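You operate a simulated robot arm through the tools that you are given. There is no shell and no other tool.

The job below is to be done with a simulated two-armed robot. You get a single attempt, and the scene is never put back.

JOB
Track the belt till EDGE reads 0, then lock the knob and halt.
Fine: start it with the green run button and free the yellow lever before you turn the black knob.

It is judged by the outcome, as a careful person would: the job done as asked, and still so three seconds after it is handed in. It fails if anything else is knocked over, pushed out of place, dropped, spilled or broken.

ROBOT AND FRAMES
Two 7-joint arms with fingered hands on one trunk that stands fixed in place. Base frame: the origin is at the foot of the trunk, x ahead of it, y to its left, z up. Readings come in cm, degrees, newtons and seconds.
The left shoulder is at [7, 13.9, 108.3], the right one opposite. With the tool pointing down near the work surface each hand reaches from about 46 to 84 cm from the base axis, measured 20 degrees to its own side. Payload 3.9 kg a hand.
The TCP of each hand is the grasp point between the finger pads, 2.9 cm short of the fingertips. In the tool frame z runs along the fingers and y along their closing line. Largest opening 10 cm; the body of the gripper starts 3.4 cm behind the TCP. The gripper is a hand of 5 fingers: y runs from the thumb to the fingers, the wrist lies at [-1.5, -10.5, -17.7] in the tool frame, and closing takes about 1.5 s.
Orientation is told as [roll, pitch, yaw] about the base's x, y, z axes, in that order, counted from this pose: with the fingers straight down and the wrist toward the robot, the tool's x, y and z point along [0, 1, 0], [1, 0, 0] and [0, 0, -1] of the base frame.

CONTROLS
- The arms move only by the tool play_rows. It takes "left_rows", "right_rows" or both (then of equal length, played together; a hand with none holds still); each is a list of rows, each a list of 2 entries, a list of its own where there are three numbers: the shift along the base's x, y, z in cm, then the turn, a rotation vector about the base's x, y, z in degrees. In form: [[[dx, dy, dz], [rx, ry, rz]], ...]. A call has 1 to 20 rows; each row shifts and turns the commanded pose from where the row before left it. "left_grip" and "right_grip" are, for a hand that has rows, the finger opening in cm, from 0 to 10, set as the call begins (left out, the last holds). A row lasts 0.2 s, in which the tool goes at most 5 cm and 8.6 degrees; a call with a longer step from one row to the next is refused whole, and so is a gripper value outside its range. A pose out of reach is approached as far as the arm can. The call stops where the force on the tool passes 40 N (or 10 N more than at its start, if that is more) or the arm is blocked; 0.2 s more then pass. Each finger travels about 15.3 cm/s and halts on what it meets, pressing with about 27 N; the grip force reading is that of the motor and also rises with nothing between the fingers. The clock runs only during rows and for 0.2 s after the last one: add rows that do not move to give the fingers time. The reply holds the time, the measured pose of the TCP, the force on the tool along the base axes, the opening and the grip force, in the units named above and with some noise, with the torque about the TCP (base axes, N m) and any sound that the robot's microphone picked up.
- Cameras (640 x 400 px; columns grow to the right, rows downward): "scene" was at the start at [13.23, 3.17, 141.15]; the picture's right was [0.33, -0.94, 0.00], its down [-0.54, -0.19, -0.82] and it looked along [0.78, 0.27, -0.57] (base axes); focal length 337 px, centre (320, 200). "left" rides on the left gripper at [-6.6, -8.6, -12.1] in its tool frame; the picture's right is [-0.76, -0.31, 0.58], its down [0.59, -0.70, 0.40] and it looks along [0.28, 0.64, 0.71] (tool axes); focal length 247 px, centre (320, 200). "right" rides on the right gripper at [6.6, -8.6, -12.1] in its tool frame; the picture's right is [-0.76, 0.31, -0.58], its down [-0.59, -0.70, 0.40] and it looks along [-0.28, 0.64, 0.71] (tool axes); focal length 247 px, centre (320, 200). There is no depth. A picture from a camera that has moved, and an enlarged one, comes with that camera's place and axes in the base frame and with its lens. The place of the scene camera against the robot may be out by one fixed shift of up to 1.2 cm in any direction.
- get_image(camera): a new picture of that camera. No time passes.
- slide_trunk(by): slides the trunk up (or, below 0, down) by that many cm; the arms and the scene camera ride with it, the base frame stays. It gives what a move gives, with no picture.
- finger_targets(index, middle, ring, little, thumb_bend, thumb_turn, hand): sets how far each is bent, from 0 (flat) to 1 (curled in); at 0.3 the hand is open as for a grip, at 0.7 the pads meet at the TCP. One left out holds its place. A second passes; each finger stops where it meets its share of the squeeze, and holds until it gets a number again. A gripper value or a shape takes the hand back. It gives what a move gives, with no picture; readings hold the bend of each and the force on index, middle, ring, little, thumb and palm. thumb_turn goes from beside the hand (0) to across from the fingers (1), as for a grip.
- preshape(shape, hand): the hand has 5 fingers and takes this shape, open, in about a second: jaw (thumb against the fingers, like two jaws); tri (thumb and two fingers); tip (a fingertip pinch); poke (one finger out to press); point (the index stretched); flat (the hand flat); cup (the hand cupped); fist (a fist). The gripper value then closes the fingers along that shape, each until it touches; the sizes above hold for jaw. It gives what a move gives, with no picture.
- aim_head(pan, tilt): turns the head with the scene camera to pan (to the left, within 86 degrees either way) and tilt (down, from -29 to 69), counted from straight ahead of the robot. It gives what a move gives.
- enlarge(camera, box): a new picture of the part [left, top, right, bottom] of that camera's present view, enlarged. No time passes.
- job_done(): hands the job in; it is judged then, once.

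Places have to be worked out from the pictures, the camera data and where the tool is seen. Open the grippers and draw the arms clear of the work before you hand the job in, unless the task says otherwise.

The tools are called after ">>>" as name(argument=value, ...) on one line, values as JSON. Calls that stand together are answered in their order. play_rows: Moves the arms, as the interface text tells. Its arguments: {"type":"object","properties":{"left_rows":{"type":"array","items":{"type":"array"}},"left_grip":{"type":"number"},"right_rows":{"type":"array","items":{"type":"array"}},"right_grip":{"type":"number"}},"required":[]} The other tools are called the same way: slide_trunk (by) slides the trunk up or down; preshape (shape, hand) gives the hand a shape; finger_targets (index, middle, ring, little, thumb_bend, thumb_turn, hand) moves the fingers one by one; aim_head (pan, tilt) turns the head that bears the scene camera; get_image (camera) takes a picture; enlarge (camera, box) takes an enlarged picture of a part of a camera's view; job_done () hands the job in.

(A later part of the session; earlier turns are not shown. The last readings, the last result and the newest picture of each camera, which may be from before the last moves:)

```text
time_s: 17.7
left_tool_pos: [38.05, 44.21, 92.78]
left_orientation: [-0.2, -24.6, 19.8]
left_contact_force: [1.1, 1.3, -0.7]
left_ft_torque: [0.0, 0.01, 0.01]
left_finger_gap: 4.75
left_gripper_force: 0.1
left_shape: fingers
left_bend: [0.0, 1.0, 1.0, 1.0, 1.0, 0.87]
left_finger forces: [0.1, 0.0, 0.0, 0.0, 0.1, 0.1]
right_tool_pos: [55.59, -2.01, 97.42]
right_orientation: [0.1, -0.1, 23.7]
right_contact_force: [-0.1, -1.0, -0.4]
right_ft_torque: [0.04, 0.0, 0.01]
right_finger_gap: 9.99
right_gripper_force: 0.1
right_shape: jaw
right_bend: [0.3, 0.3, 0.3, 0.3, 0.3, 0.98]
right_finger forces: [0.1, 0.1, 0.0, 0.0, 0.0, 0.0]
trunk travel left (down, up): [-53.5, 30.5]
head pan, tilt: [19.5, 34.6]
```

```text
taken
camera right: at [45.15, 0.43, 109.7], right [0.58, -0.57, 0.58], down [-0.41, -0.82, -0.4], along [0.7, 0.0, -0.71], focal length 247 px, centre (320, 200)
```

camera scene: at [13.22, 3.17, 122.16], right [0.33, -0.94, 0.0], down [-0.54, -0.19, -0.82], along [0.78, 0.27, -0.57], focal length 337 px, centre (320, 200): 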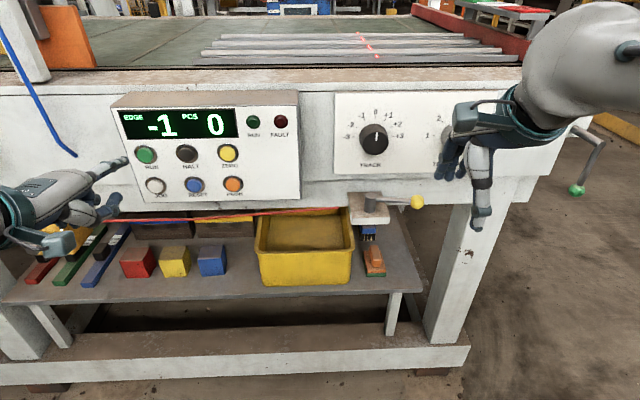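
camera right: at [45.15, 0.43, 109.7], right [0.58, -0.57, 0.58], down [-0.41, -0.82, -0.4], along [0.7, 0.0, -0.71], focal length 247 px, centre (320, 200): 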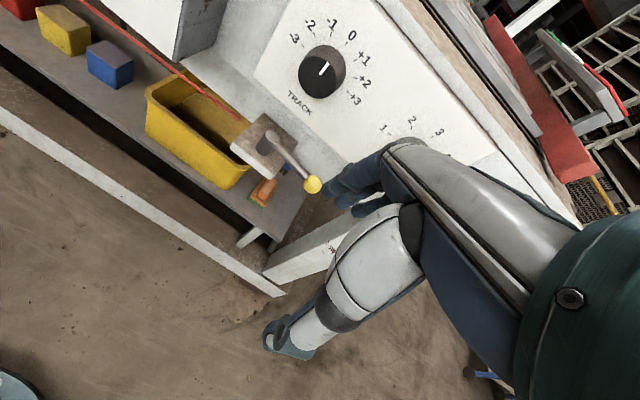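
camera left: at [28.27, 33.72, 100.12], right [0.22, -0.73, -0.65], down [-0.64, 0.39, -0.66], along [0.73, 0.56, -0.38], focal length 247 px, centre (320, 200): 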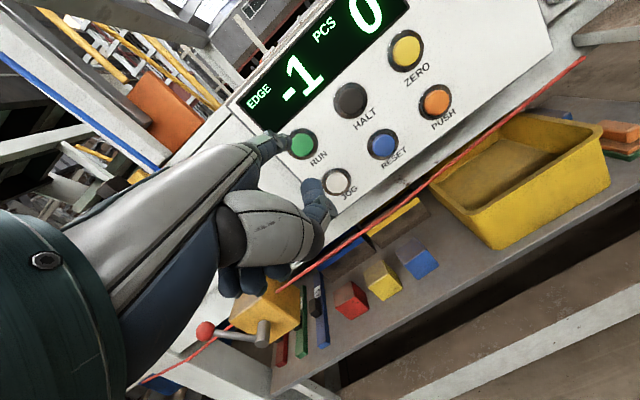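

The index tip is now right in front of RUN, and the thumb is about 5 cm further back. I'll zoom in to fine-align.

>>> enlarge(camera="scene", box=[80, 100, 220, 220])

>>> enlarge(camera="left", box=[220, 90, 380, 220])

>>> enlarge(camera="right", box=[210, 80, 380, 230])

```text
3.33 times, centred on (150, 160) of scene
camera zoom: at [13.22, 3.17, 122.16], right [0.33, -0.94, 0.0], down [-0.54, -0.19, -0.82], along [0.78, 0.27, -0.57], focal length 1123 px, centre (887, 333)
```

zoom: 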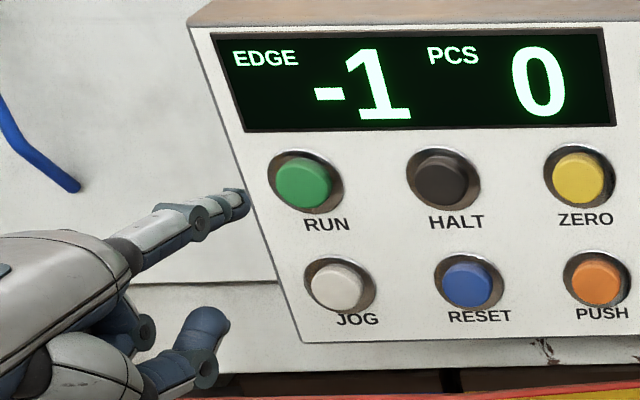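

```text
3.08 times, centred on (300, 155) of left
camera zoom: at [28.27, 33.72, 100.12], right [0.22, -0.73, -0.65], down [-0.64, 0.39, -0.66], along [0.73, 0.56, -0.38], focal length 760 px, centre (382, 338)
```

zoom: 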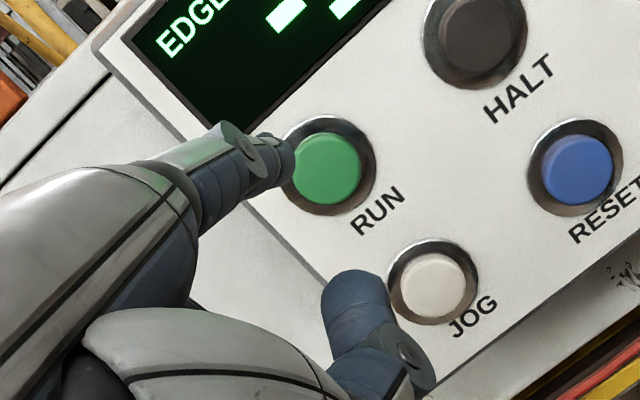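

```text
2.67 times, centred on (295, 155) of right
camera zoom: at [45.15, 0.43, 109.7], right [0.58, -0.57, 0.58], down [-0.41, -0.82, -0.4], along [0.7, 0.0, -0.71], focal length 659 px, centre (387, 320)
```

zoom: 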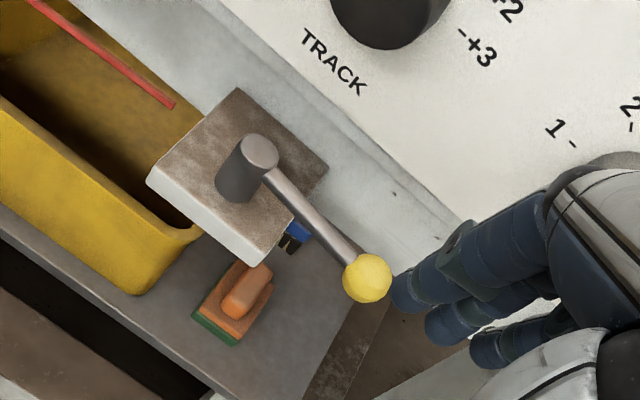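

Compared with the RUN cap, the tip is about 2 cm too high, 0.5 cm too far right and 5–6 cm short. I'll correct this and approach to about 2 cm.

>>> play_rows(left_rows=[[[-0.17, 0.47, -2.1], [0, 0, 0]], [[1.7, 0.6, 0], [0, 0, 0]], [[1.5, 0.5, 0], [0, 0, 0]]])

>>> enlarge(camera="scene", box=[80, 100, 220, 220])

>>> enlarge(camera="left", box=[220, 90, 380, 220])

```text
time_s: 18.5
left_tool_pos: [40.98, 45.75, 90.66]
left_orientation: [-0.2, -24.7, 19.8]
left_contact_force: [0.5, 0.3, 0.0]
left_ft_torque: [-0.01, 0.0, -0.01]
left_finger_gap: 4.74
left_gripper_force: 0.0
left_shape: fingers
left_bend: [0.0, 1.0, 1.0, 1.0, 1.0, 0.87]
left_finger forces: [0.0, 0.1, 0.0, 0.0, 0.0, 0.0]
right_tool_pos: [55.62, -2.02, 97.57]
right_orientation: [0.0, 0.0, 23.7]
right_contact_force: [0.2, 0.3, 0.0]
right_ft_torque: [0.0, -0.01, -0.05]
right_finger_gap: 10.0
right_gripper_force: 0.0
right_shape: jaw
right_bend: [0.3, 0.3, 0.3, 0.3, 0.3, 0.98]
right_finger forces: [0.0, 0.1, 0.0, 0.0, 0.0, 0.0]
trunk travel left (down, up): [-53.5, 30.5]
head pan, tilt: [19.5, 34.6]
```

```text
3.33 times, centred on (150, 160) of scene
camera zoom: at [13.24, 3.19, 122.15], right [0.33, -0.94, 0.0], down [-0.54, -0.19, -0.82], along [0.78, 0.27, -0.57], focal length 1123 px, centre (887, 333)
```

zoom: 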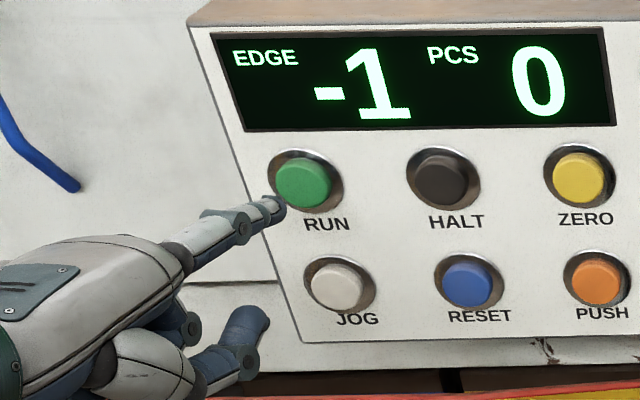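

```text
3.08 times, centred on (300, 155) of left
camera zoom: at [31.31, 35.34, 97.96], right [0.22, -0.73, -0.65], down [-0.64, 0.39, -0.66], along [0.73, 0.56, -0.38], focal length 760 px, centre (382, 338)
```

zoom: 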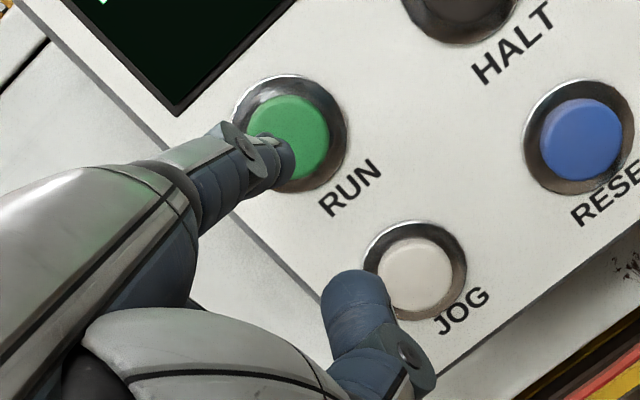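

The alignment predicts contact on the cap centre after about 2 cm more. I'll press forward gradually.

>>> play_rows(left_rows=[[[0.75, 0.27, 0], [0, 0, 0]], [[0.75, 0.27, 0], [0, 0, 0]], [[0.28, 0.1, 0], [0, 0, 0]]])

>>> enlarge(camera="scene", box=[90, 90, 310, 220])

```text
time_s: 19.3
left_tool_pos: [42.88, 46.5, 90.59]
left_orientation: [-0.2, -24.6, 19.7]
left_contact_force: [0.2, -0.5, -0.2]
left_ft_torque: [0.02, 0.0, 0.02]
left_finger_gap: 4.74
left_gripper_force: 0.0
left_shape: fingers
left_bend: [0.0, 1.0, 1.0, 1.0, 1.0, 0.87]
left_finger forces: [0.0, 0.0, 0.0, 0.0, 0.0, 0.0]
right_tool_pos: [55.64, -2.15, 97.54]
right_orientation: [-0.1, -0.1, 23.8]
right_contact_force: [0.7, 0.1, -0.2]
right_ft_torque: [-0.01, -0.01, 0.01]
right_finger_gap: 9.99
right_gripper_force: 0.0
right_shape: jaw
right_bend: [0.3, 0.3, 0.3, 0.3, 0.3, 0.98]
right_finger forces: [0.0, 0.1, 0.0, 0.0, 0.1, 0.0]
trunk travel left (down, up): [-53.5, 30.5]
head pan, tilt: [19.5, 34.6]
```

```text
2.91 times, centred on (200, 155) of scene
camera zoom: at [13.24, 3.17, 122.15], right [0.33, -0.94, 0.0], down [-0.54, -0.19, -0.82], along [0.78, 0.27, -0.57], focal length 980 px, centre (669, 331)
```

zoom: 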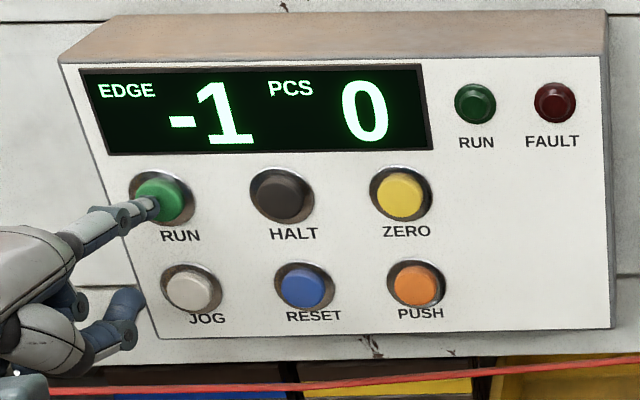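

The finger is poised just in front of RUN. Before starting the belt I want the right hand ready near the lever, so I'll shape it to "tri", pitch it up 40° and bring its yaw to 20 while it's still well back.

>>> preshape(hand="right", shape="tri")

>>> play_rows(right_rows=[[[0, 0, 0], [0, 0, -3.7]], [[0, 0, 0], [2.74, -7.52, 0]], [[0, 0, 0], [2.74, -7.52, 0]], [[0, 0, 0], [2.74, -7.52, 0]], [[0, 0, 0], [2.74, -7.52, 0]], [[0, 0, 0], [2.74, -7.52, 0]]])

>>> get_image(camera="right")

>>> get_image(camera="scene")

```text
time_s: 20.2
left_tool_pos: [42.85, 46.42, 90.75]
left_orientation: [-0.2, -24.6, 19.8]
left_contact_force: [0.9, -0.4, -0.2]
left_ft_torque: [-0.02, 0.04, 0.0]
left_finger_gap: 4.74
left_gripper_force: 0.1
left_shape: fingers
left_bend: [0.0, 1.0, 1.0, 1.0, 1.0, 0.87]
left_finger forces: [0.0, 0.1, 0.1, 0.1, 0.1, 0.1]
right_tool_pos: [55.7, -2.14, 97.6]
right_orientation: [0.0, -0.1, 23.7]
right_contact_force: [0.4, 1.0, -0.9]
right_ft_torque: [-0.03, -0.02, 0.04]
right_finger_gap: 9.99
right_gripper_force: 0.0
right_shape: tri
right_bend: [0.3, 0.3, 0.99, 0.99, 0.3, 0.98]
right_finger forces: [0.0, 0.0, 0.1, 0.0, 0.0, 0.1]
trunk travel left (down, up): [-53.5, 30.5]
head pan, tilt: [19.5, 34.6]
```

```text
time_s: 21.6
left_tool_pos: [42.88, 46.34, 90.65]
left_orientation: [-0.1, -24.6, 19.7]
left_contact_force: [-0.4, -0.4, 0.5]
left_ft_torque: [0.04, 0.02, 0.02]
left_finger_gap: 4.76
left_gripper_force: 0.1
left_shape: fingers
left_bend: [0.0, 1.0, 1.0, 1.0, 1.0, 0.87]
left_finger forces: [0.0, 0.1, 0.1, 0.0, 0.0, 0.0]
right_tool_pos: [55.7, -2.14, 97.46]
right_orientation: [0.1, -40.0, 19.8]
right_contact_force: [-0.2, 0.2, 0.2]
right_ft_torque: [-0.02, -0.01, 0.01]
right_finger_gap: 10.0
right_gripper_force: 0.0
right_shape: tri
right_bend: [0.3, 0.3, 0.99, 0.99, 0.3, 0.98]
right_finger forces: [0.0, 0.1, 0.1, 0.1, 0.0, 0.1]
trunk travel left (down, up): [-53.5, 30.5]
head pan, tilt: [19.5, 34.6]
```

```text
taken
camera right: at [40.0, -1.0, 101.28], right [0.13, -0.76, 0.64], down [-0.06, -0.65, -0.76], along [0.99, 0.06, -0.13], focal length 247 px, centre (320, 200)
```

right: 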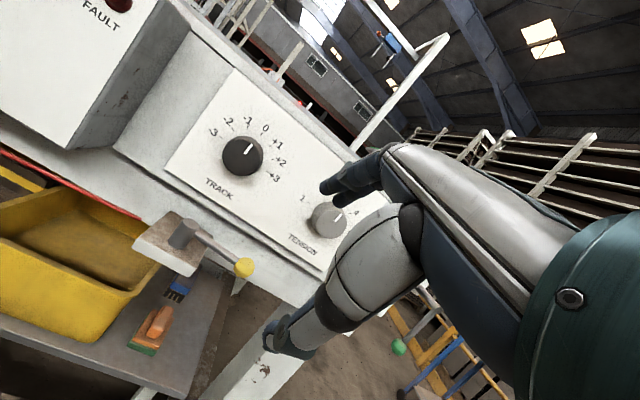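

```text
taken
camera scene: at [13.32, 3.03, 122.15], right [0.33, -0.94, 0.0], down [-0.54, -0.19, -0.82], along [0.78, 0.27, -0.57], focal length 337 px, centre (320, 200)
```

scene: 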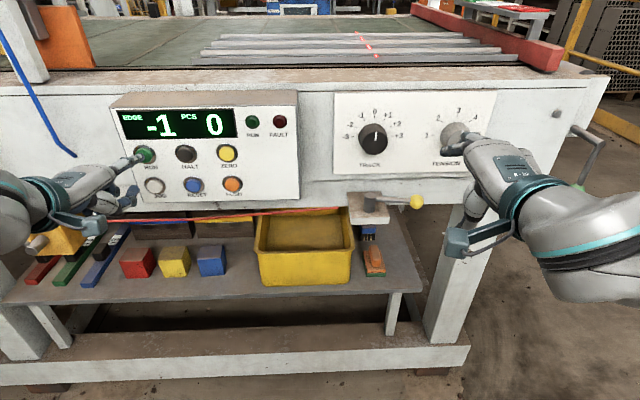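

The ball re-checks at about [72, 3, 83.3], the knob cap at about [72, 12.9, 94.6], and the plate about 3.5 cm behind the cap. I'll bring the open right hand to a standoff 8 cm up and back from the yellow ball.

>>> play_rows(right_rows=[[[2.9, 0.85, -2.0], [0, 0, 0]], [[2.9, 0.85, -2.0], [0, 0, 0]], [[2.9, 0.85, -2.0], [0, 0, 0]], [[2.8, 0.85, -2.06], [0, 0, 0]]])

>>> get_image(camera="right")

>>> get_image(camera="scene")

```text
time_s: 22.6
left_tool_pos: [42.8, 46.37, 90.65]
left_orientation: [-0.2, -24.6, 19.7]
left_contact_force: [-0.1, 0.2, 0.7]
left_ft_torque: [0.02, 0.01, 0.02]
left_finger_gap: 4.76
left_gripper_force: 0.2
left_shape: fingers
left_bend: [0.0, 1.0, 1.0, 1.0, 1.0, 0.87]
left_finger forces: [0.1, 0.1, 0.1, 0.0, 0.1, 0.1]
right_tool_pos: [67.12, 1.22, 89.43]
right_orientation: [0.0, -40.1, 19.9]
right_contact_force: [0.4, 0.2, 0.1]
right_ft_torque: [0.01, 0.01, 0.03]
right_finger_gap: 10.02
right_gripper_force: 0.1
right_shape: tri
right_bend: [0.3, 0.3, 0.99, 0.99, 0.3, 0.98]
right_finger forces: [0.1, 0.0, 0.1, 0.0, 0.0, 0.1]
trunk travel left (down, up): [-53.5, 30.5]
head pan, tilt: [19.5, 34.6]
```

```text
taken
camera right: at [51.51, 2.51, 93.22], right [0.13, -0.76, 0.64], down [-0.06, -0.65, -0.76], along [0.99, 0.06, -0.13], focal length 247 px, centre (320, 200)
```

right: 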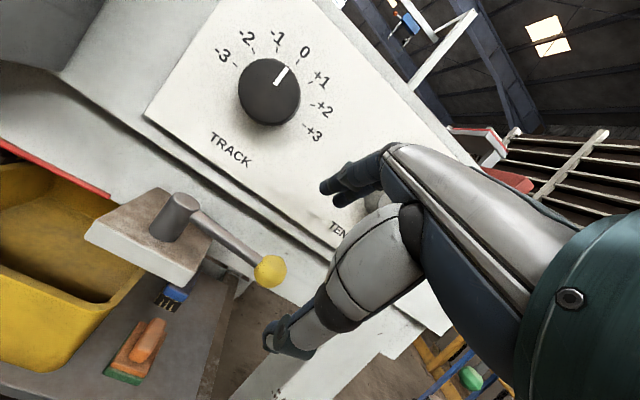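

```text
taken
camera scene: at [13.31, 3.19, 122.14], right [0.33, -0.94, 0.0], down [-0.54, -0.19, -0.82], along [0.78, 0.27, -0.57], focal length 337 px, centre (320, 200)
```

scene: 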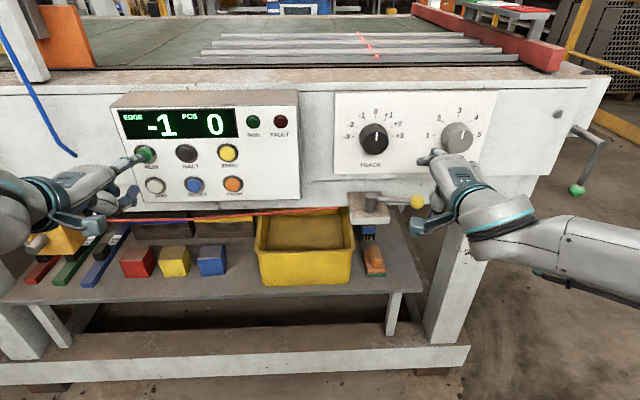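

The ball re-measures at [72, 3.1, 83.0], which agrees. I'll narrow the opening to 7.5 and slide the right hand along its tool axis until the ball sits between the fingers, without closing.

>>> play_rows(right_rows=[[[0, 0, 0], [0, 0, 0]], [[1.2, 0.45, -1.5], [0, 0, 0]], [[1.2, 0.45, -1.5], [0, 0, 0]], [[1.2, 0.45, -1.5], [0, 0, 0]]], right_grip=7.5)

>>> get_image(camera="right")

>>> enlarge(camera="scene", box=[320, 90, 520, 250])

```text
time_s: 23.6
left_tool_pos: [42.85, 46.42, 90.69]
left_orientation: [-0.2, -24.6, 19.7]
left_contact_force: [0.3, -0.4, -0.3]
left_ft_torque: [0.02, 0.0, 0.01]
left_finger_gap: 4.74
left_gripper_force: 0.1
left_shape: fingers
left_bend: [0.0, 1.0, 1.0, 1.0, 1.0, 0.87]
left_finger forces: [0.1, 0.0, 0.0, 0.0, 0.0, 0.0]
right_tool_pos: [70.66, 2.56, 84.85]
right_orientation: [0.0, -40.1, 19.9]
right_contact_force: [0.3, -0.6, -0.2]
right_ft_torque: [0.0, -0.01, -0.01]
right_finger_gap: 7.52
right_gripper_force: 0.1
right_shape: tri
right_bend: [0.39, 0.34, 0.99, 0.99, 0.3, 0.99]
right_finger forces: [0.0, 0.0, 0.0, 0.0, 0.0, 0.0]
trunk travel left (down, up): [-53.5, 30.5]
head pan, tilt: [19.5, 34.6]
```

```text
taken
camera right: at [55.06, 3.86, 88.7], right [0.13, -0.76, 0.64], down [-0.06, -0.65, -0.76], along [0.99, 0.06, -0.13], focal length 247 px, centre (320, 200)
```

right: 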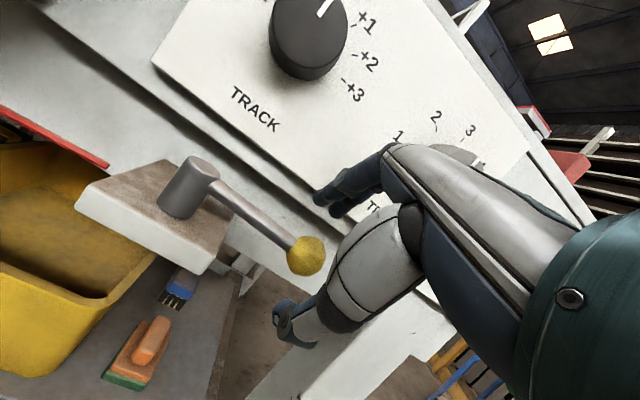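

```text
2.50 times, centred on (420, 170) of scene
camera zoom: at [13.29, 3.17, 122.15], right [0.33, -0.94, 0.0], down [-0.54, -0.19, -0.82], along [0.78, 0.27, -0.57], focal length 842 px, centre (70, 275)
```

zoom: 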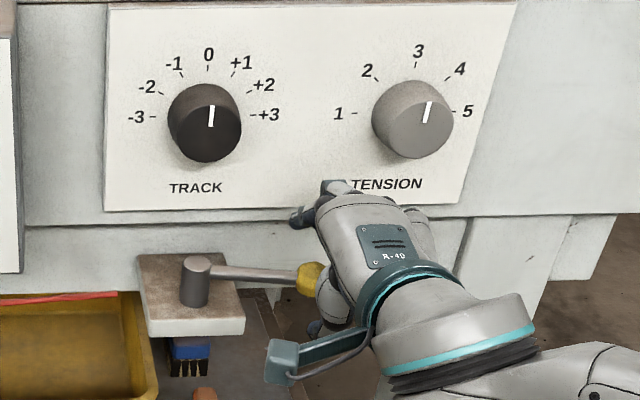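

The ball is nearly centred between the fingers. I'll finish the last 2.4 cm.

>>> play_rows(right_rows=[[[0.65, 0.3, -1.0], [0, 0, 0]], [[0.6, 0.25, -0.9], [0, 0, 0]]])

>>> get_image(camera="right")

>>> enlarge(camera="scene", box=[320, 90, 520, 250])

```text
time_s: 24.2
left_tool_pos: [42.83, 46.38, 90.71]
left_orientation: [-0.1, -24.6, 19.8]
left_contact_force: [0.5, -0.5, -0.4]
left_ft_torque: [0.02, 0.01, 0.01]
left_finger_gap: 4.72
left_gripper_force: 0.0
left_shape: fingers
left_bend: [0.0, 1.0, 1.0, 1.0, 1.0, 0.87]
left_finger forces: [0.0, 0.1, 0.0, 0.0, 0.0, 0.1]
right_tool_pos: [71.88, 3.28, 83.08]
right_orientation: [0.0, -40.1, 20.0]
right_contact_force: [-0.8, 0.7, 0.2]
right_ft_torque: [0.0, -0.02, -0.02]
right_finger_gap: 7.51
right_gripper_force: 0.1
right_shape: tri
right_bend: [0.39, 0.34, 0.99, 0.99, 0.3, 0.99]
right_finger forces: [0.1, 0.1, 0.0, 0.1, 0.0, 0.1]
trunk travel left (down, up): [-53.5, 30.5]
head pan, tilt: [19.5, 34.6]
```

```text
taken
camera right: at [56.28, 4.44, 86.83], right [0.13, -0.76, 0.64], down [-0.06, -0.65, -0.76], along [0.99, 0.06, -0.13], focal length 247 px, centre (320, 200)
```

right: 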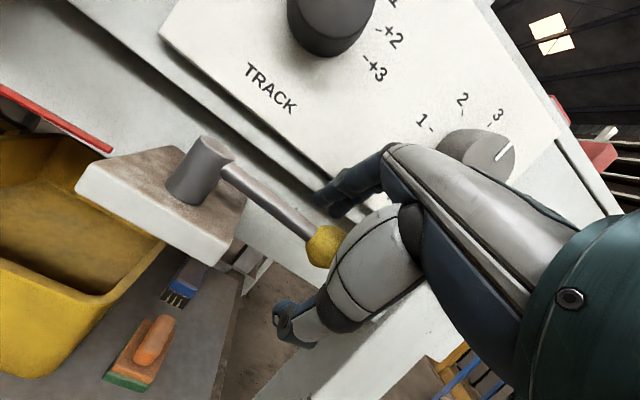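

```text
2.50 times, centred on (420, 170) of scene
camera zoom: at [13.24, 3.17, 122.15], right [0.33, -0.94, 0.0], down [-0.54, -0.19, -0.82], along [0.78, 0.27, -0.57], focal length 842 px, centre (70, 275)
```

zoom: 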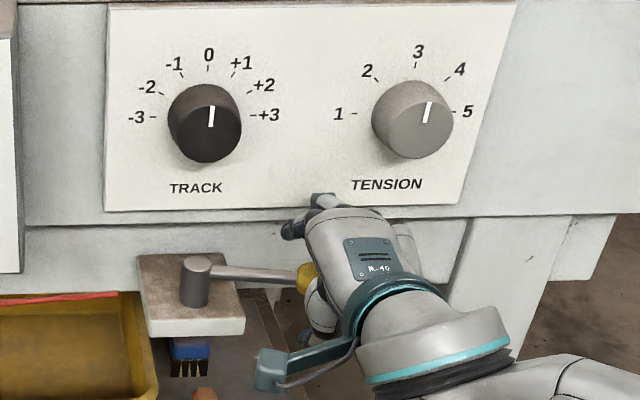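

The ball is in the right hand's grasp zone and nothing has been touched. Now I'll press RUN with the left index in small steps.

>>> play_rows(left_rows=[[[0.47, 0.17, 0], [0, 0, 0]], [[0.47, 0.17, 0], [0, 0, 0]]])

>>> enlarge(camera="scene", box=[90, 90, 310, 220])

```text
time_s: 24.8
left_tool_pos: [43.61, 46.75, 90.81]
left_orientation: [-0.1, -24.8, 19.6]
left_contact_force: [-7.6, -2.6, 0.8]
left_ft_torque: [0.11, -0.46, -0.08]
left_finger_gap: 4.68
left_gripper_force: 4.1
left_shape: fingers
left_bend: [0.0, 1.0, 1.0, 1.0, 1.0, 0.87]
left_finger forces: [7.9, 0.0, 0.0, 0.0, 0.0, 0.1]
right_tool_pos: [71.92, 3.12, 83.16]
right_orientation: [0.0, -40.1, 20.0]
right_contact_force: [0.0, -0.3, -0.7]
right_ft_torque: [-0.01, 0.0, 0.03]
right_finger_gap: 7.51
right_gripper_force: 0.1
right_shape: tri
right_bend: [0.39, 0.34, 0.99, 0.99, 0.3, 0.99]
right_finger forces: [0.0, 0.1, 0.1, 0.1, 0.0, 0.1]
trunk travel left (down, up): [-53.5, 30.5]
head pan, tilt: [19.5, 34.6]
heard: click
```

```text
2.91 times, centred on (200, 155) of scene
camera zoom: at [13.07, 3.11, 122.17], right [0.33, -0.94, 0.0], down [-0.53, -0.19, -0.82], along [0.78, 0.27, -0.57], focal length 980 px, centre (669, 331)
```

zoom: 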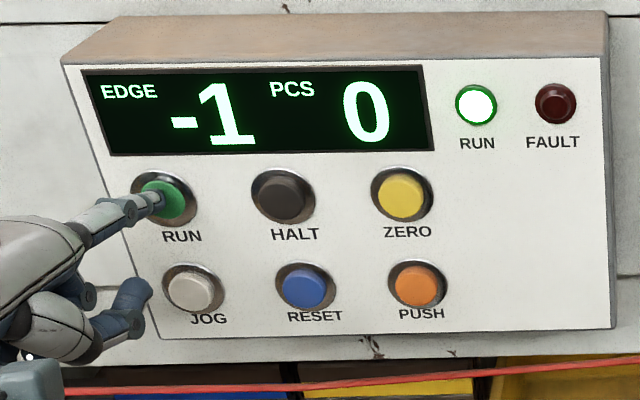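

RUN clicked and its lamp is lit. I'll retract the left finger 3 cm and close the right fingers on the ball.

>>> play_rows(left_rows=[[[-0.94, -0.34, 0], [0, 0, 0]], [[-0.94, -0.34, 0], [0, 0, 0]], [[-0.94, -0.34, 0], [0, 0, 0]], [[0, 0, 0], [0, 0, 0]], [[0, 0, 0], [0, 0, 0]]], right_rows=[[[0, 0, 0], [0, 0, 0]], [[0, 0, 0], [0, 0, 0]], [[0, 0, 0], [0, 0, 0]], [[0, 0, 0], [0, 0, 0]], [[0, 0, 0], [0, 0, 0]]], right_grip=2.0)

>>> get_image(camera="scene")

>>> get_image(camera="right")

```text
time_s: 26.0
left_tool_pos: [40.99, 45.65, 90.63]
left_orientation: [-0.2, -24.5, 19.8]
left_contact_force: [-0.4, -0.7, 0.1]
left_ft_torque: [-0.03, 0.0, 0.01]
left_finger_gap: 4.76
left_gripper_force: 0.1
left_shape: fingers
left_bend: [0.0, 1.0, 1.0, 1.0, 1.0, 0.87]
left_finger forces: [0.0, 0.1, 0.0, 0.1, 0.1, 0.0]
right_tool_pos: [71.91, 3.15, 83.13]
right_orientation: [0.1, -40.0, 20.0]
right_contact_force: [0.1, 0.4, 0.8]
right_ft_torque: [0.01, -0.02, -0.02]
right_finger_gap: 2.04
right_gripper_force: 0.1
right_shape: tri
right_bend: [0.57, 0.57, 0.99, 0.99, 0.52, 1.0]
right_finger forces: [0.1, 0.0, 0.0, 0.1, 0.1, 0.0]
trunk travel left (down, up): [-53.5, 30.5]
head pan, tilt: [19.5, 34.6]
```

```text
taken
camera scene: at [13.23, 3.17, 122.15], right [0.33, -0.94, 0.0], down [-0.54, -0.19, -0.82], along [0.78, 0.27, -0.57], focal length 337 px, centre (320, 200)
```

scene: 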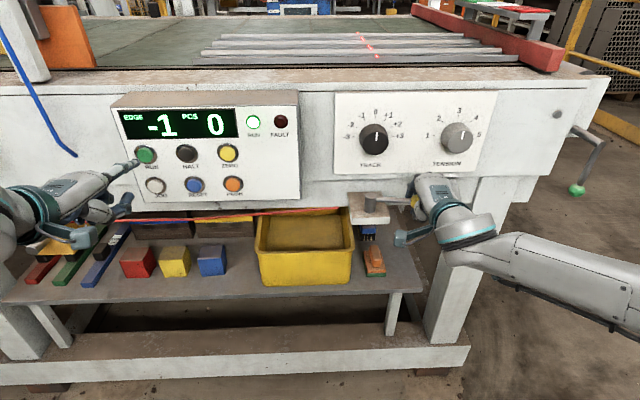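

```text
taken
camera right: at [56.27, 4.43, 86.84], right [0.13, -0.76, 0.64], down [-0.06, -0.65, -0.76], along [0.99, 0.06, -0.13], focal length 247 px, centre (320, 200)
```

right: 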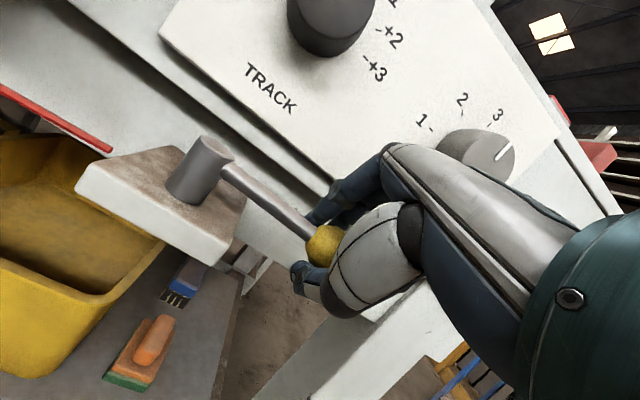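

The gap reads 2.04 with no contact force yet, so the ball may be slightly smaller or a little off the pads. I'll look closer and then close further.

>>> play_rows(right_rows=[[[0, 0, 0], [0, 0, 0]], [[0, 0, 0], [0, 0, 0]], [[0, 0, 0], [0, 0, 0]]], right_grip=0.5)

>>> enlarge(camera="right", box=[220, 130, 440, 340])

>>> enlarge(camera="scene", box=[340, 150, 480, 260])

>>> get_image(camera="left")

```text
time_s: 26.8
left_tool_pos: [41.02, 45.76, 90.55]
left_orientation: [-0.2, -24.5, 19.8]
left_contact_force: [-0.5, -0.3, -0.3]
left_ft_torque: [0.0, 0.0, 0.0]
left_finger_gap: 4.75
left_gripper_force: 0.0
left_shape: fingers
left_bend: [0.0, 1.0, 1.0, 1.0, 1.0, 0.87]
left_finger forces: [0.0, 0.1, 0.0, 0.0, 0.0, 0.1]
right_tool_pos: [72.08, 3.3, 82.76]
right_orientation: [-0.1, -39.9, 20.1]
right_contact_force: [-0.2, 3.4, -4.6]
right_ft_torque: [0.0, 0.01, 0.03]
right_finger_gap: 0.91
right_gripper_force: 27.2
right_shape: tri
right_bend: [0.71, 0.73, 1.0, 1.0, 0.73, 1.0]
right_finger forces: [12.0, 11.0, 0.0, 0.0, 23.0, 0.1]
trunk travel left (down, up): [-53.5, 30.5]
head pan, tilt: [19.5, 34.6]
```

```text
1.90 times, centred on (330, 235) of right
camera zoom: at [56.29, 4.51, 86.73], right [0.13, -0.76, 0.64], down [-0.06, -0.65, -0.76], along [0.99, 0.06, -0.14], focal length 470 px, centre (301, 133)
```

zoom: 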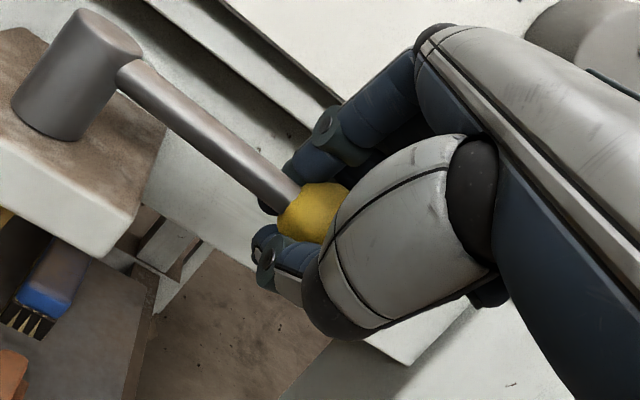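

```text
3.64 times, centred on (410, 205) of scene
camera zoom: at [13.31, 3.23, 122.13], right [0.33, -0.94, 0.0], down [-0.54, -0.19, -0.82], along [0.78, 0.27, -0.57], focal length 1225 px, centre (-7, 182)
```

zoom: 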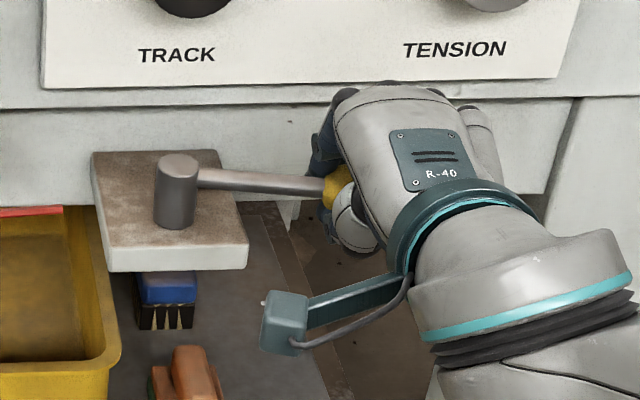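

```text
taken
camera left: at [31.28, 35.31, 97.96], right [0.22, -0.73, -0.65], down [-0.64, 0.39, -0.66], along [0.73, 0.56, -0.38], focal length 247 px, centre (320, 200)
```

left: 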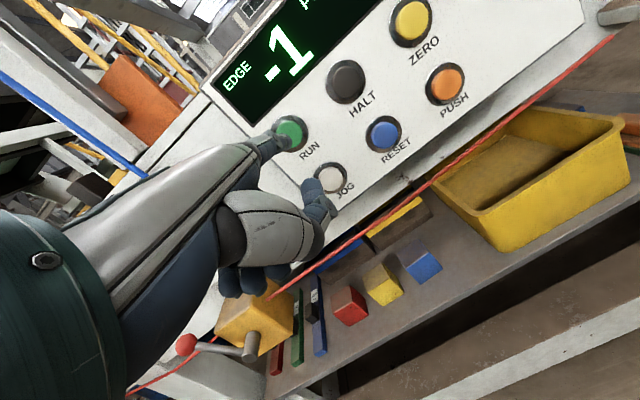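

The fingers and thumb now hold the ball with 23–27 N. I'll try swinging the lever a little toward the operator, following its arc about the pivot, and watch the force.

>>> play_rows(right_rows=[[[-0.78, -0.14, 0], [0, 0, -3]], [[-0.78, -0.18, 0], [0, 0, -3]]])

>>> enlarge(camera="scene", box=[340, 150, 480, 260])

```text
time_s: 27.4
left_tool_pos: [41.08, 45.84, 90.58]
left_orientation: [-0.2, -24.5, 19.9]
left_contact_force: [0.2, 0.8, -0.2]
left_ft_torque: [-0.02, 0.0, -0.04]
left_finger_gap: 4.77
left_gripper_force: 0.1
left_shape: fingers
left_bend: [0.0, 1.0, 1.0, 1.0, 1.0, 0.87]
left_finger forces: [0.1, 0.0, 0.0, 0.0, 0.0, 0.0]
right_tool_pos: [70.41, 3.07, 82.86]
right_orientation: [0.0, -39.9, 14.1]
right_contact_force: [1.7, 7.9, -6.6]
right_ft_torque: [0.03, 0.04, 0.04]
right_finger_gap: 0.95
right_gripper_force: 27.2
right_shape: tri
right_bend: [0.71, 0.73, 1.0, 1.0, 0.73, 1.0]
right_finger forces: [13.9, 10.4, 0.0, 0.0, 23.0, 0.0]
trunk travel left (down, up): [-53.5, 30.5]
head pan, tilt: [19.5, 34.6]
```

```text
3.64 times, centred on (410, 205) of scene
camera zoom: at [13.36, 3.32, 122.13], right [0.33, -0.94, 0.0], down [-0.54, -0.19, -0.82], along [0.78, 0.27, -0.57], focal length 1225 px, centre (-7, 182)
```

zoom: 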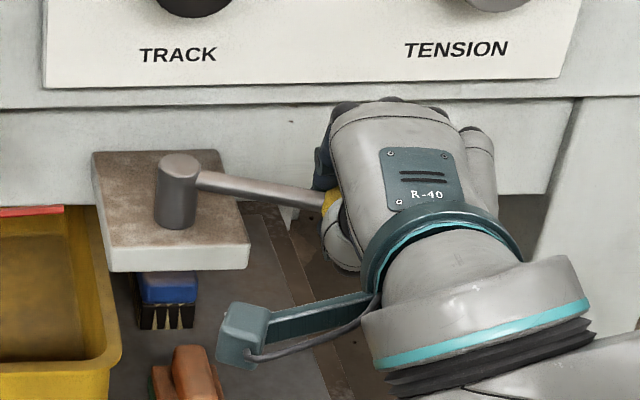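

The lever is swinging freely toward the operator with low force. I'll continue along the arc.

>>> play_rows(right_rows=[[[-0.8, 0.05, 0], [0, 0, -4]], [[-0.8, 0.1, 0], [0, 0, -4]], [[-0.8, 0.12, 0], [0, 0, -4]], [[-0.78, 0.18, 0], [0, 0, -4]]])

>>> get_image(camera="scene")

>>> get_image(camera="right")

```text
time_s: 28.4
left_tool_pos: [41.15, 45.9, 90.41]
left_orientation: [-0.3, -24.5, 19.8]
left_contact_force: [-0.1, 0.3, 0.3]
left_ft_torque: [-0.01, 0.03, -0.04]
left_finger_gap: 4.74
left_gripper_force: 0.0
left_shape: fingers
left_bend: [0.0, 1.0, 1.0, 1.0, 1.0, 0.87]
left_finger forces: [0.0, 0.1, 0.1, 0.0, 0.1, 0.0]
right_tool_pos: [67.29, 3.49, 82.91]
right_orientation: [-0.1, -39.9, -1.9]
right_contact_force: [3.5, 12.7, -9.1]
right_ft_torque: [0.01, 0.07, 0.03]
right_finger_gap: 0.94
right_gripper_force: 27.0
right_shape: tri
right_bend: [0.71, 0.73, 1.0, 1.0, 0.73, 1.0]
right_finger forces: [16.6, 9.7, 0.0, 0.0, 23.9, 0.1]
trunk travel left (down, up): [-53.5, 30.5]
head pan, tilt: [19.5, 34.6]
```

```text
taken
camera scene: at [13.44, 3.41, 122.11], right [0.33, -0.94, 0.0], down [-0.54, -0.19, -0.82], along [0.78, 0.27, -0.57], focal length 337 px, centre (320, 200)
```

scene: 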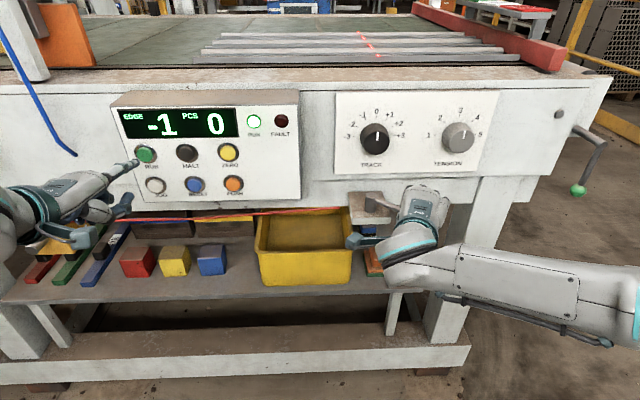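

```text
taken
camera right: at [53.27, 10.57, 86.74], right [-0.16, -0.75, 0.64], down [-0.3, -0.58, -0.76], along [0.94, -0.32, -0.14], focal length 247 px, centre (320, 200)
```

right: 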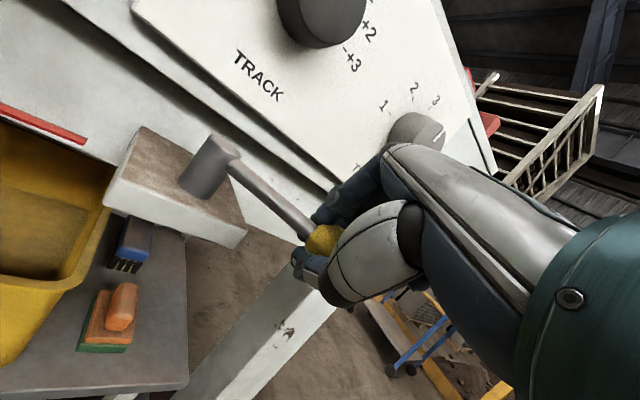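

The lever has swung about 30° with modest force and no stop or click yet. I'll keep following the arc, biased slightly toward the pivot and down to ease the radial load.

>>> play_rows(right_rows=[[[-0.77, 0.4, -0.1], [0, 0, -4]], [[-0.75, 0.42, -0.1], [0, 0, -4]], [[-0.72, 0.42, 0], [0, 0, -4]], [[-0.69, 0.45, 0], [0, 0, -4]]])

>>> get_image(camera="scene")

>>> get_image(camera="right")

```text
time_s: 29.4
left_tool_pos: [41.2, 45.84, 90.54]
left_orientation: [-0.2, -24.5, 19.8]
left_contact_force: [0.3, -0.3, 0.6]
left_ft_torque: [0.02, 0.01, 0.01]
left_finger_gap: 4.77
left_gripper_force: 0.0
left_shape: fingers
left_bend: [0.0, 1.0, 1.0, 1.0, 1.0, 0.87]
left_finger forces: [0.1, 0.0, 0.0, 0.0, 0.1, 0.1]
right_tool_pos: [64.34, 5.2, 82.79]
right_orientation: [-0.2, -40.1, -18.0]
right_contact_force: [10.1, 11.8, -4.1]
right_ft_torque: [0.02, 0.07, 0.01]
right_finger_gap: 0.97
right_gripper_force: 26.8
right_shape: tri
right_bend: [0.71, 0.73, 1.0, 1.0, 0.73, 0.99]
right_finger forces: [18.5, 9.7, 0.1, 0.1, 23.6, 0.0]
trunk travel left (down, up): [-53.5, 30.5]
head pan, tilt: [19.5, 34.6]
```

```text
taken
camera scene: at [13.45, 3.39, 122.12], right [0.33, -0.94, 0.0], down [-0.54, -0.19, -0.82], along [0.78, 0.27, -0.57], focal length 337 px, centre (320, 200)
```

scene: 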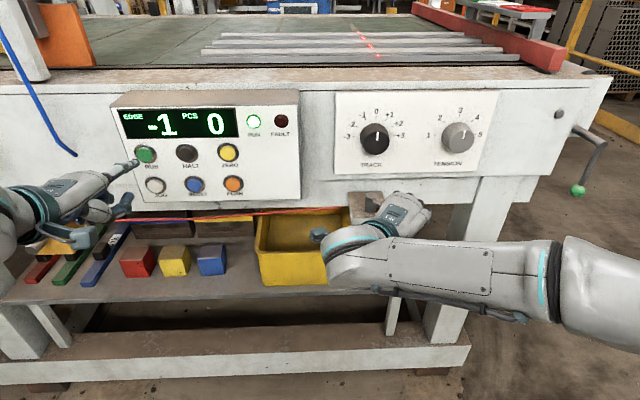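

```text
taken
camera right: at [52.88, 15.81, 86.62], right [-0.36, -0.68, 0.64], down [-0.45, -0.47, -0.76], along [0.81, -0.56, -0.13], focal length 247 px, centre (320, 200)
```

right: 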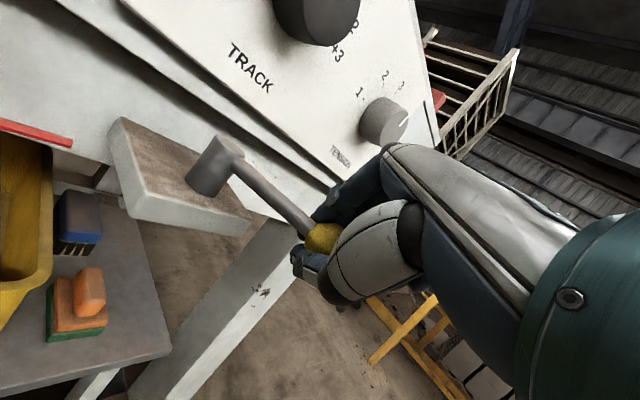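

The lever is around 50° with only radial load. I'll continue the swing with a slight bias inward.

>>> play_rows(right_rows=[[[-0.5, 0.62, 0], [0, 0, -4]], [[-0.48, 0.65, 0], [0, 0, -4]], [[-0.45, 0.66, 0], [0, 0, -4]], [[-0.42, 0.68, 0], [0, 0, -4]]])

>>> get_image(camera="scene")

>>> get_image(camera="right")

```text
time_s: 30.4
left_tool_pos: [41.08, 45.76, 90.56]
left_orientation: [-0.1, -24.7, 19.8]
left_contact_force: [-0.4, 0.3, -0.1]
left_ft_torque: [0.04, -0.02, -0.03]
left_finger_gap: 4.75
left_gripper_force: 0.0
left_shape: fingers
left_bend: [0.0, 1.0, 1.0, 1.0, 1.0, 0.87]
left_finger forces: [0.0, 0.1, 0.0, 0.0, 0.0, 0.0]
right_tool_pos: [62.51, 7.74, 82.77]
right_orientation: [0.1, -40.0, -34.1]
right_contact_force: [1.5, 2.4, -4.0]
right_ft_torque: [0.02, 0.05, -0.1]
right_finger_gap: 1.04
right_gripper_force: 27.7
right_shape: tri
right_bend: [0.71, 0.74, 1.0, 1.0, 0.73, 0.99]
right_finger forces: [13.6, 11.0, 0.1, 0.0, 25.2, 0.0]
trunk travel left (down, up): [-53.5, 30.5]
head pan, tilt: [19.5, 34.6]
```

```text
taken
camera scene: at [13.31, 3.24, 122.13], right [0.33, -0.94, 0.0], down [-0.54, -0.19, -0.82], along [0.78, 0.27, -0.57], focal length 337 px, centre (320, 200)
```

scene: 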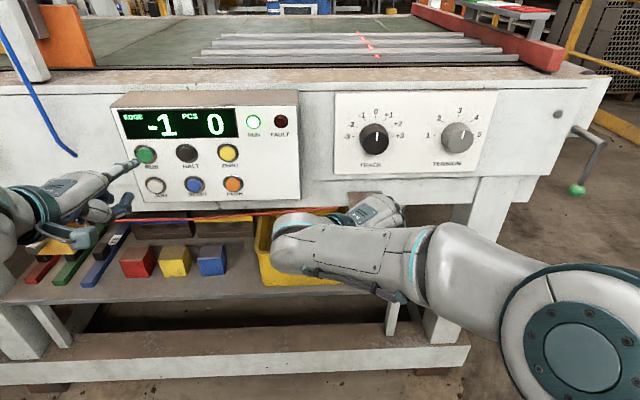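

```text
taken
camera right: at [54.32, 21.13, 86.63], right [-0.54, -0.55, 0.64], down [-0.56, -0.33, -0.76], along [0.63, -0.77, -0.13], focal length 247 px, centre (320, 200)
```

right: 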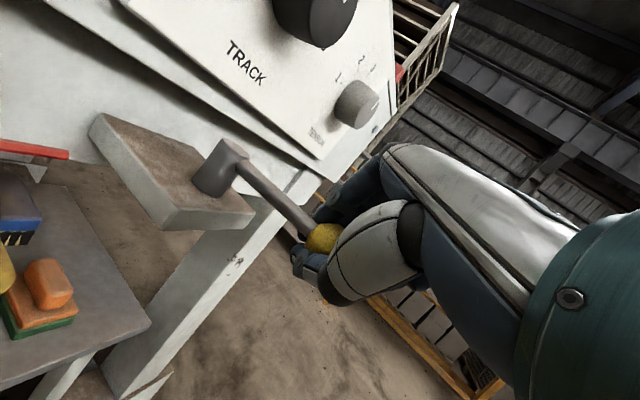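

The swing is now about 75°, with low force and no end stop. I'll go on to 90° and see whether it meets a stop or clicks.

>>> play_rows(right_rows=[[[-0.37, 0.7, 0], [0, 0, -4]], [[-0.31, 0.73, 0], [0, 0, -4]], [[-0.25, 0.75, 0], [0, 0, -4]]])

>>> enlarge(camera="scene", box=[250, 150, 450, 290])

>>> get_image(camera="right")

```text
time_s: 31.2
left_tool_pos: [41.31, 45.5, 90.87]
left_orientation: [0.2, -24.5, 19.6]
left_contact_force: [0.0, 0.5, 0.3]
left_ft_torque: [0.01, 0.01, 0.01]
left_finger_gap: 4.74
left_gripper_force: 0.1
left_shape: fingers
left_bend: [0.0, 1.0, 1.0, 1.0, 1.0, 0.87]
left_finger forces: [0.1, 0.1, 0.1, 0.1, 0.0, 0.0]
right_tool_pos: [61.82, 9.3, 82.73]
right_orientation: [-0.1, -40.0, -46.4]
right_contact_force: [10.5, -28.5, -12.0]
right_ft_torque: [-0.14, -0.1, -0.24]
right_finger_gap: 0.98
right_gripper_force: 27.5
right_shape: tri
right_bend: [0.65, 0.65, 1.0, 1.0, 0.73, 1.0]
right_finger forces: [18.5, 16.5, 0.1, 0.1, 25.5, 0.0]
trunk travel left (down, up): [-53.5, 30.5]
head pan, tilt: [19.5, 34.6]
```

```text
2.86 times, centred on (350, 220) of scene
camera zoom: at [13.53, 2.85, 122.13], right [0.33, -0.94, 0.0], down [-0.54, -0.19, -0.82], along [0.78, 0.27, -0.57], focal length 963 px, centre (234, 143)
```

zoom: 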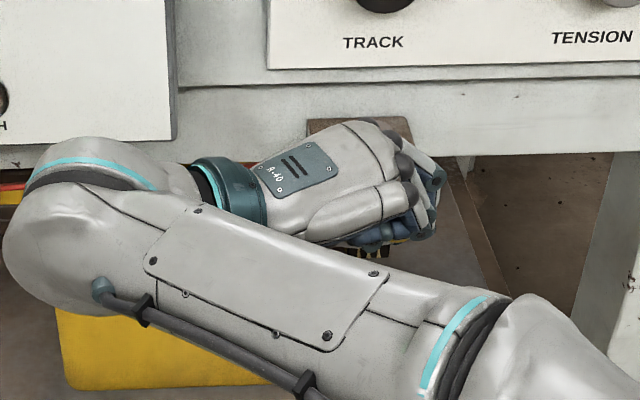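

```text
taken
camera right: at [56.8, 24.17, 86.57], right [-0.64, -0.42, 0.64], down [-0.62, -0.2, -0.76], along [0.45, -0.88, -0.13], focal length 247 px, centre (320, 200)
```

right: 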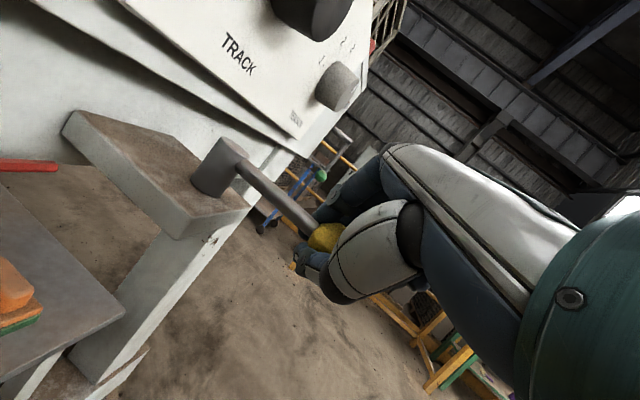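

The force jumped to 28 N at about 88–90°, so the lever has reached its end stop on the freed side. I'll ease off a touch, open the fingers, and back out along the tool axis.

>>> play_rows(right_rows=[[[0.05, -0.3, 0], [0, 0, 0]], [[0, 0, 0], [0, 0, 0]], [[0, 0, 0], [0, 0, 0]], [[0, 0, 0], [0, 0, 0]], [[-0.44, 0.47, 0.77], [0, 0, 0]], [[-0.88, 0.93, 1.53], [0, 0, 0]]], right_grip=8)

>>> get_image(camera="scene")

>>> get_image(camera="right")

```text
time_s: 32.6
left_tool_pos: [41.0, 45.65, 90.52]
left_orientation: [-0.3, -24.5, 19.8]
left_contact_force: [-0.1, 0.0, -0.7]
left_ft_torque: [0.04, -0.03, 0.01]
left_finger_gap: 4.76
left_gripper_force: 0.1
left_shape: fingers
left_bend: [0.0, 1.0, 1.0, 1.0, 1.0, 0.87]
left_finger forces: [0.0, 0.0, 0.0, 0.0, 0.1, 0.1]
right_tool_pos: [60.09, 10.99, 85.18]
right_orientation: [0.1, -40.1, -46.0]
right_contact_force: [-0.1, -0.7, -0.2]
right_ft_torque: [-0.02, -0.02, 0.02]
right_finger_gap: 7.99
right_gripper_force: 0.1
right_shape: tri
right_bend: [0.38, 0.33, 0.99, 0.99, 0.3, 0.99]
right_finger forces: [0.0, 0.1, 0.1, 0.0, 0.0, 0.0]
trunk travel left (down, up): [-53.5, 30.5]
head pan, tilt: [19.5, 34.6]
```

```text
taken
camera scene: at [13.23, 3.17, 122.15], right [0.33, -0.94, 0.0], down [-0.54, -0.19, -0.82], along [0.78, 0.27, -0.57], focal length 337 px, centre (320, 200)
```

scene: 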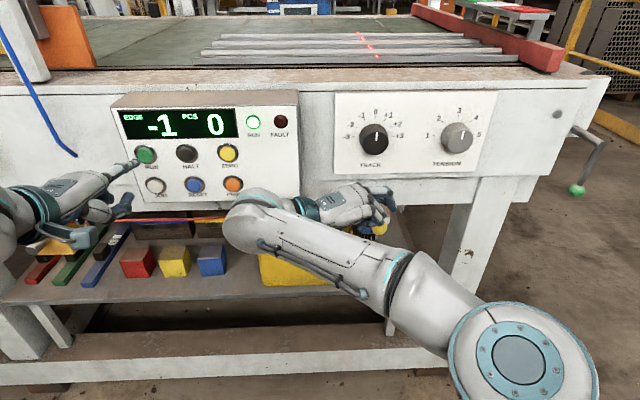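

```text
taken
camera right: at [54.95, 25.78, 89.03], right [-0.64, -0.43, 0.64], down [-0.62, -0.21, -0.76], along [0.46, -0.88, -0.13], focal length 247 px, centre (320, 200)
```

right: 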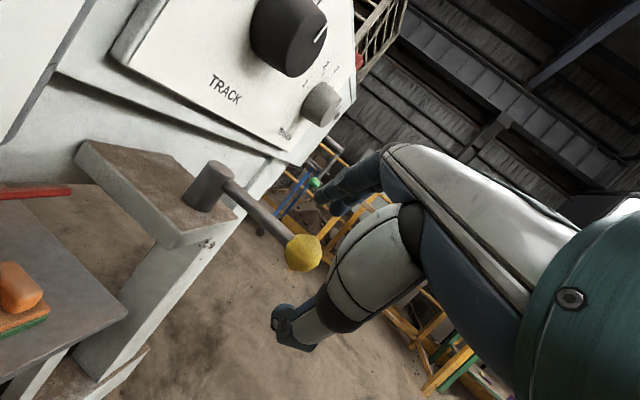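

The lever stays put on the freed side and both the belt and EDGE are steady at -1. I'll back the right hand out further, then lift and yaw it back to 20°, clear of the lever.

>>> play_rows(right_rows=[[[-0.89, 0.93, 1.53], [0, 0, 0]], [[-0.89, 0.93, 1.53], [0, 0, 0]], [[-0.89, 0.93, 1.53], [0, 0, 0]], [[0, -1.25, 1.52], [0, 0, 8.25]], [[0, -1.25, 1.52], [0, 0, 8.25]], [[0, -1.25, 1.52], [0, 0, 8.25]], [[0, -1.25, 1.52], [0, 0, 8.25]], [[0, -1.25, 1.52], [0, 0, 8.25]], [[0, -1.25, 1.52], [0, 0, 8.25]], [[0, -1.25, 1.52], [0, 0, 8.25]], [[0, -1.25, 1.52], [0, 0, 8.25]]])

>>> get_image(camera="scene")

```text
time_s: 35.0
left_tool_pos: [41.02, 45.71, 90.77]
left_orientation: [-0.1, -24.8, 19.7]
left_contact_force: [-0.1, -0.7, 0.2]
left_ft_torque: [0.01, 0.04, 0.04]
left_finger_gap: 4.73
left_gripper_force: 0.0
left_shape: fingers
left_bend: [0.0, 1.0, 1.0, 1.0, 1.0, 0.87]
left_finger forces: [0.0, 0.1, 0.0, 0.0, 0.0, 0.0]
right_tool_pos: [58.54, 1.58, 101.54]
right_orientation: [0.0, -40.1, 20.1]
right_contact_force: [-0.3, 0.1, 0.0]
right_ft_torque: [0.0, -0.05, 0.02]
right_finger_gap: 8.0
right_gripper_force: 0.2
right_shape: tri
right_bend: [0.38, 0.33, 0.99, 0.99, 0.3, 0.99]
right_finger forces: [0.0, 0.1, 0.1, 0.0, 0.1, 0.0]
right hand out of reach, approached as far as the arm can: row 1, 2, 3
trunk travel left (down, up): [-53.5, 30.5]
head pan, tilt: [19.5, 34.6]
```

```text
taken
camera scene: at [13.25, 3.05, 122.15], right [0.33, -0.94, 0.0], down [-0.54, -0.19, -0.82], along [0.78, 0.27, -0.57], focal length 337 px, centre (320, 200)
```

scene: 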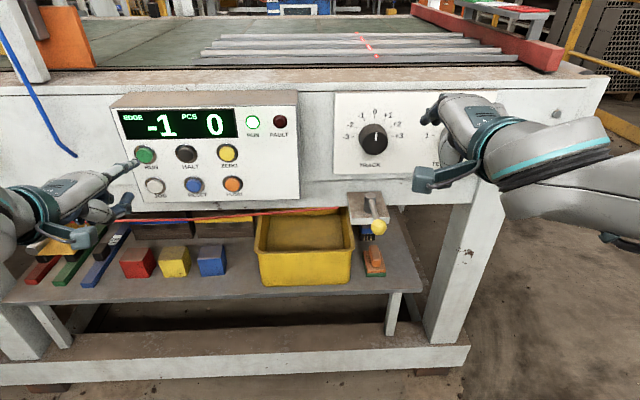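

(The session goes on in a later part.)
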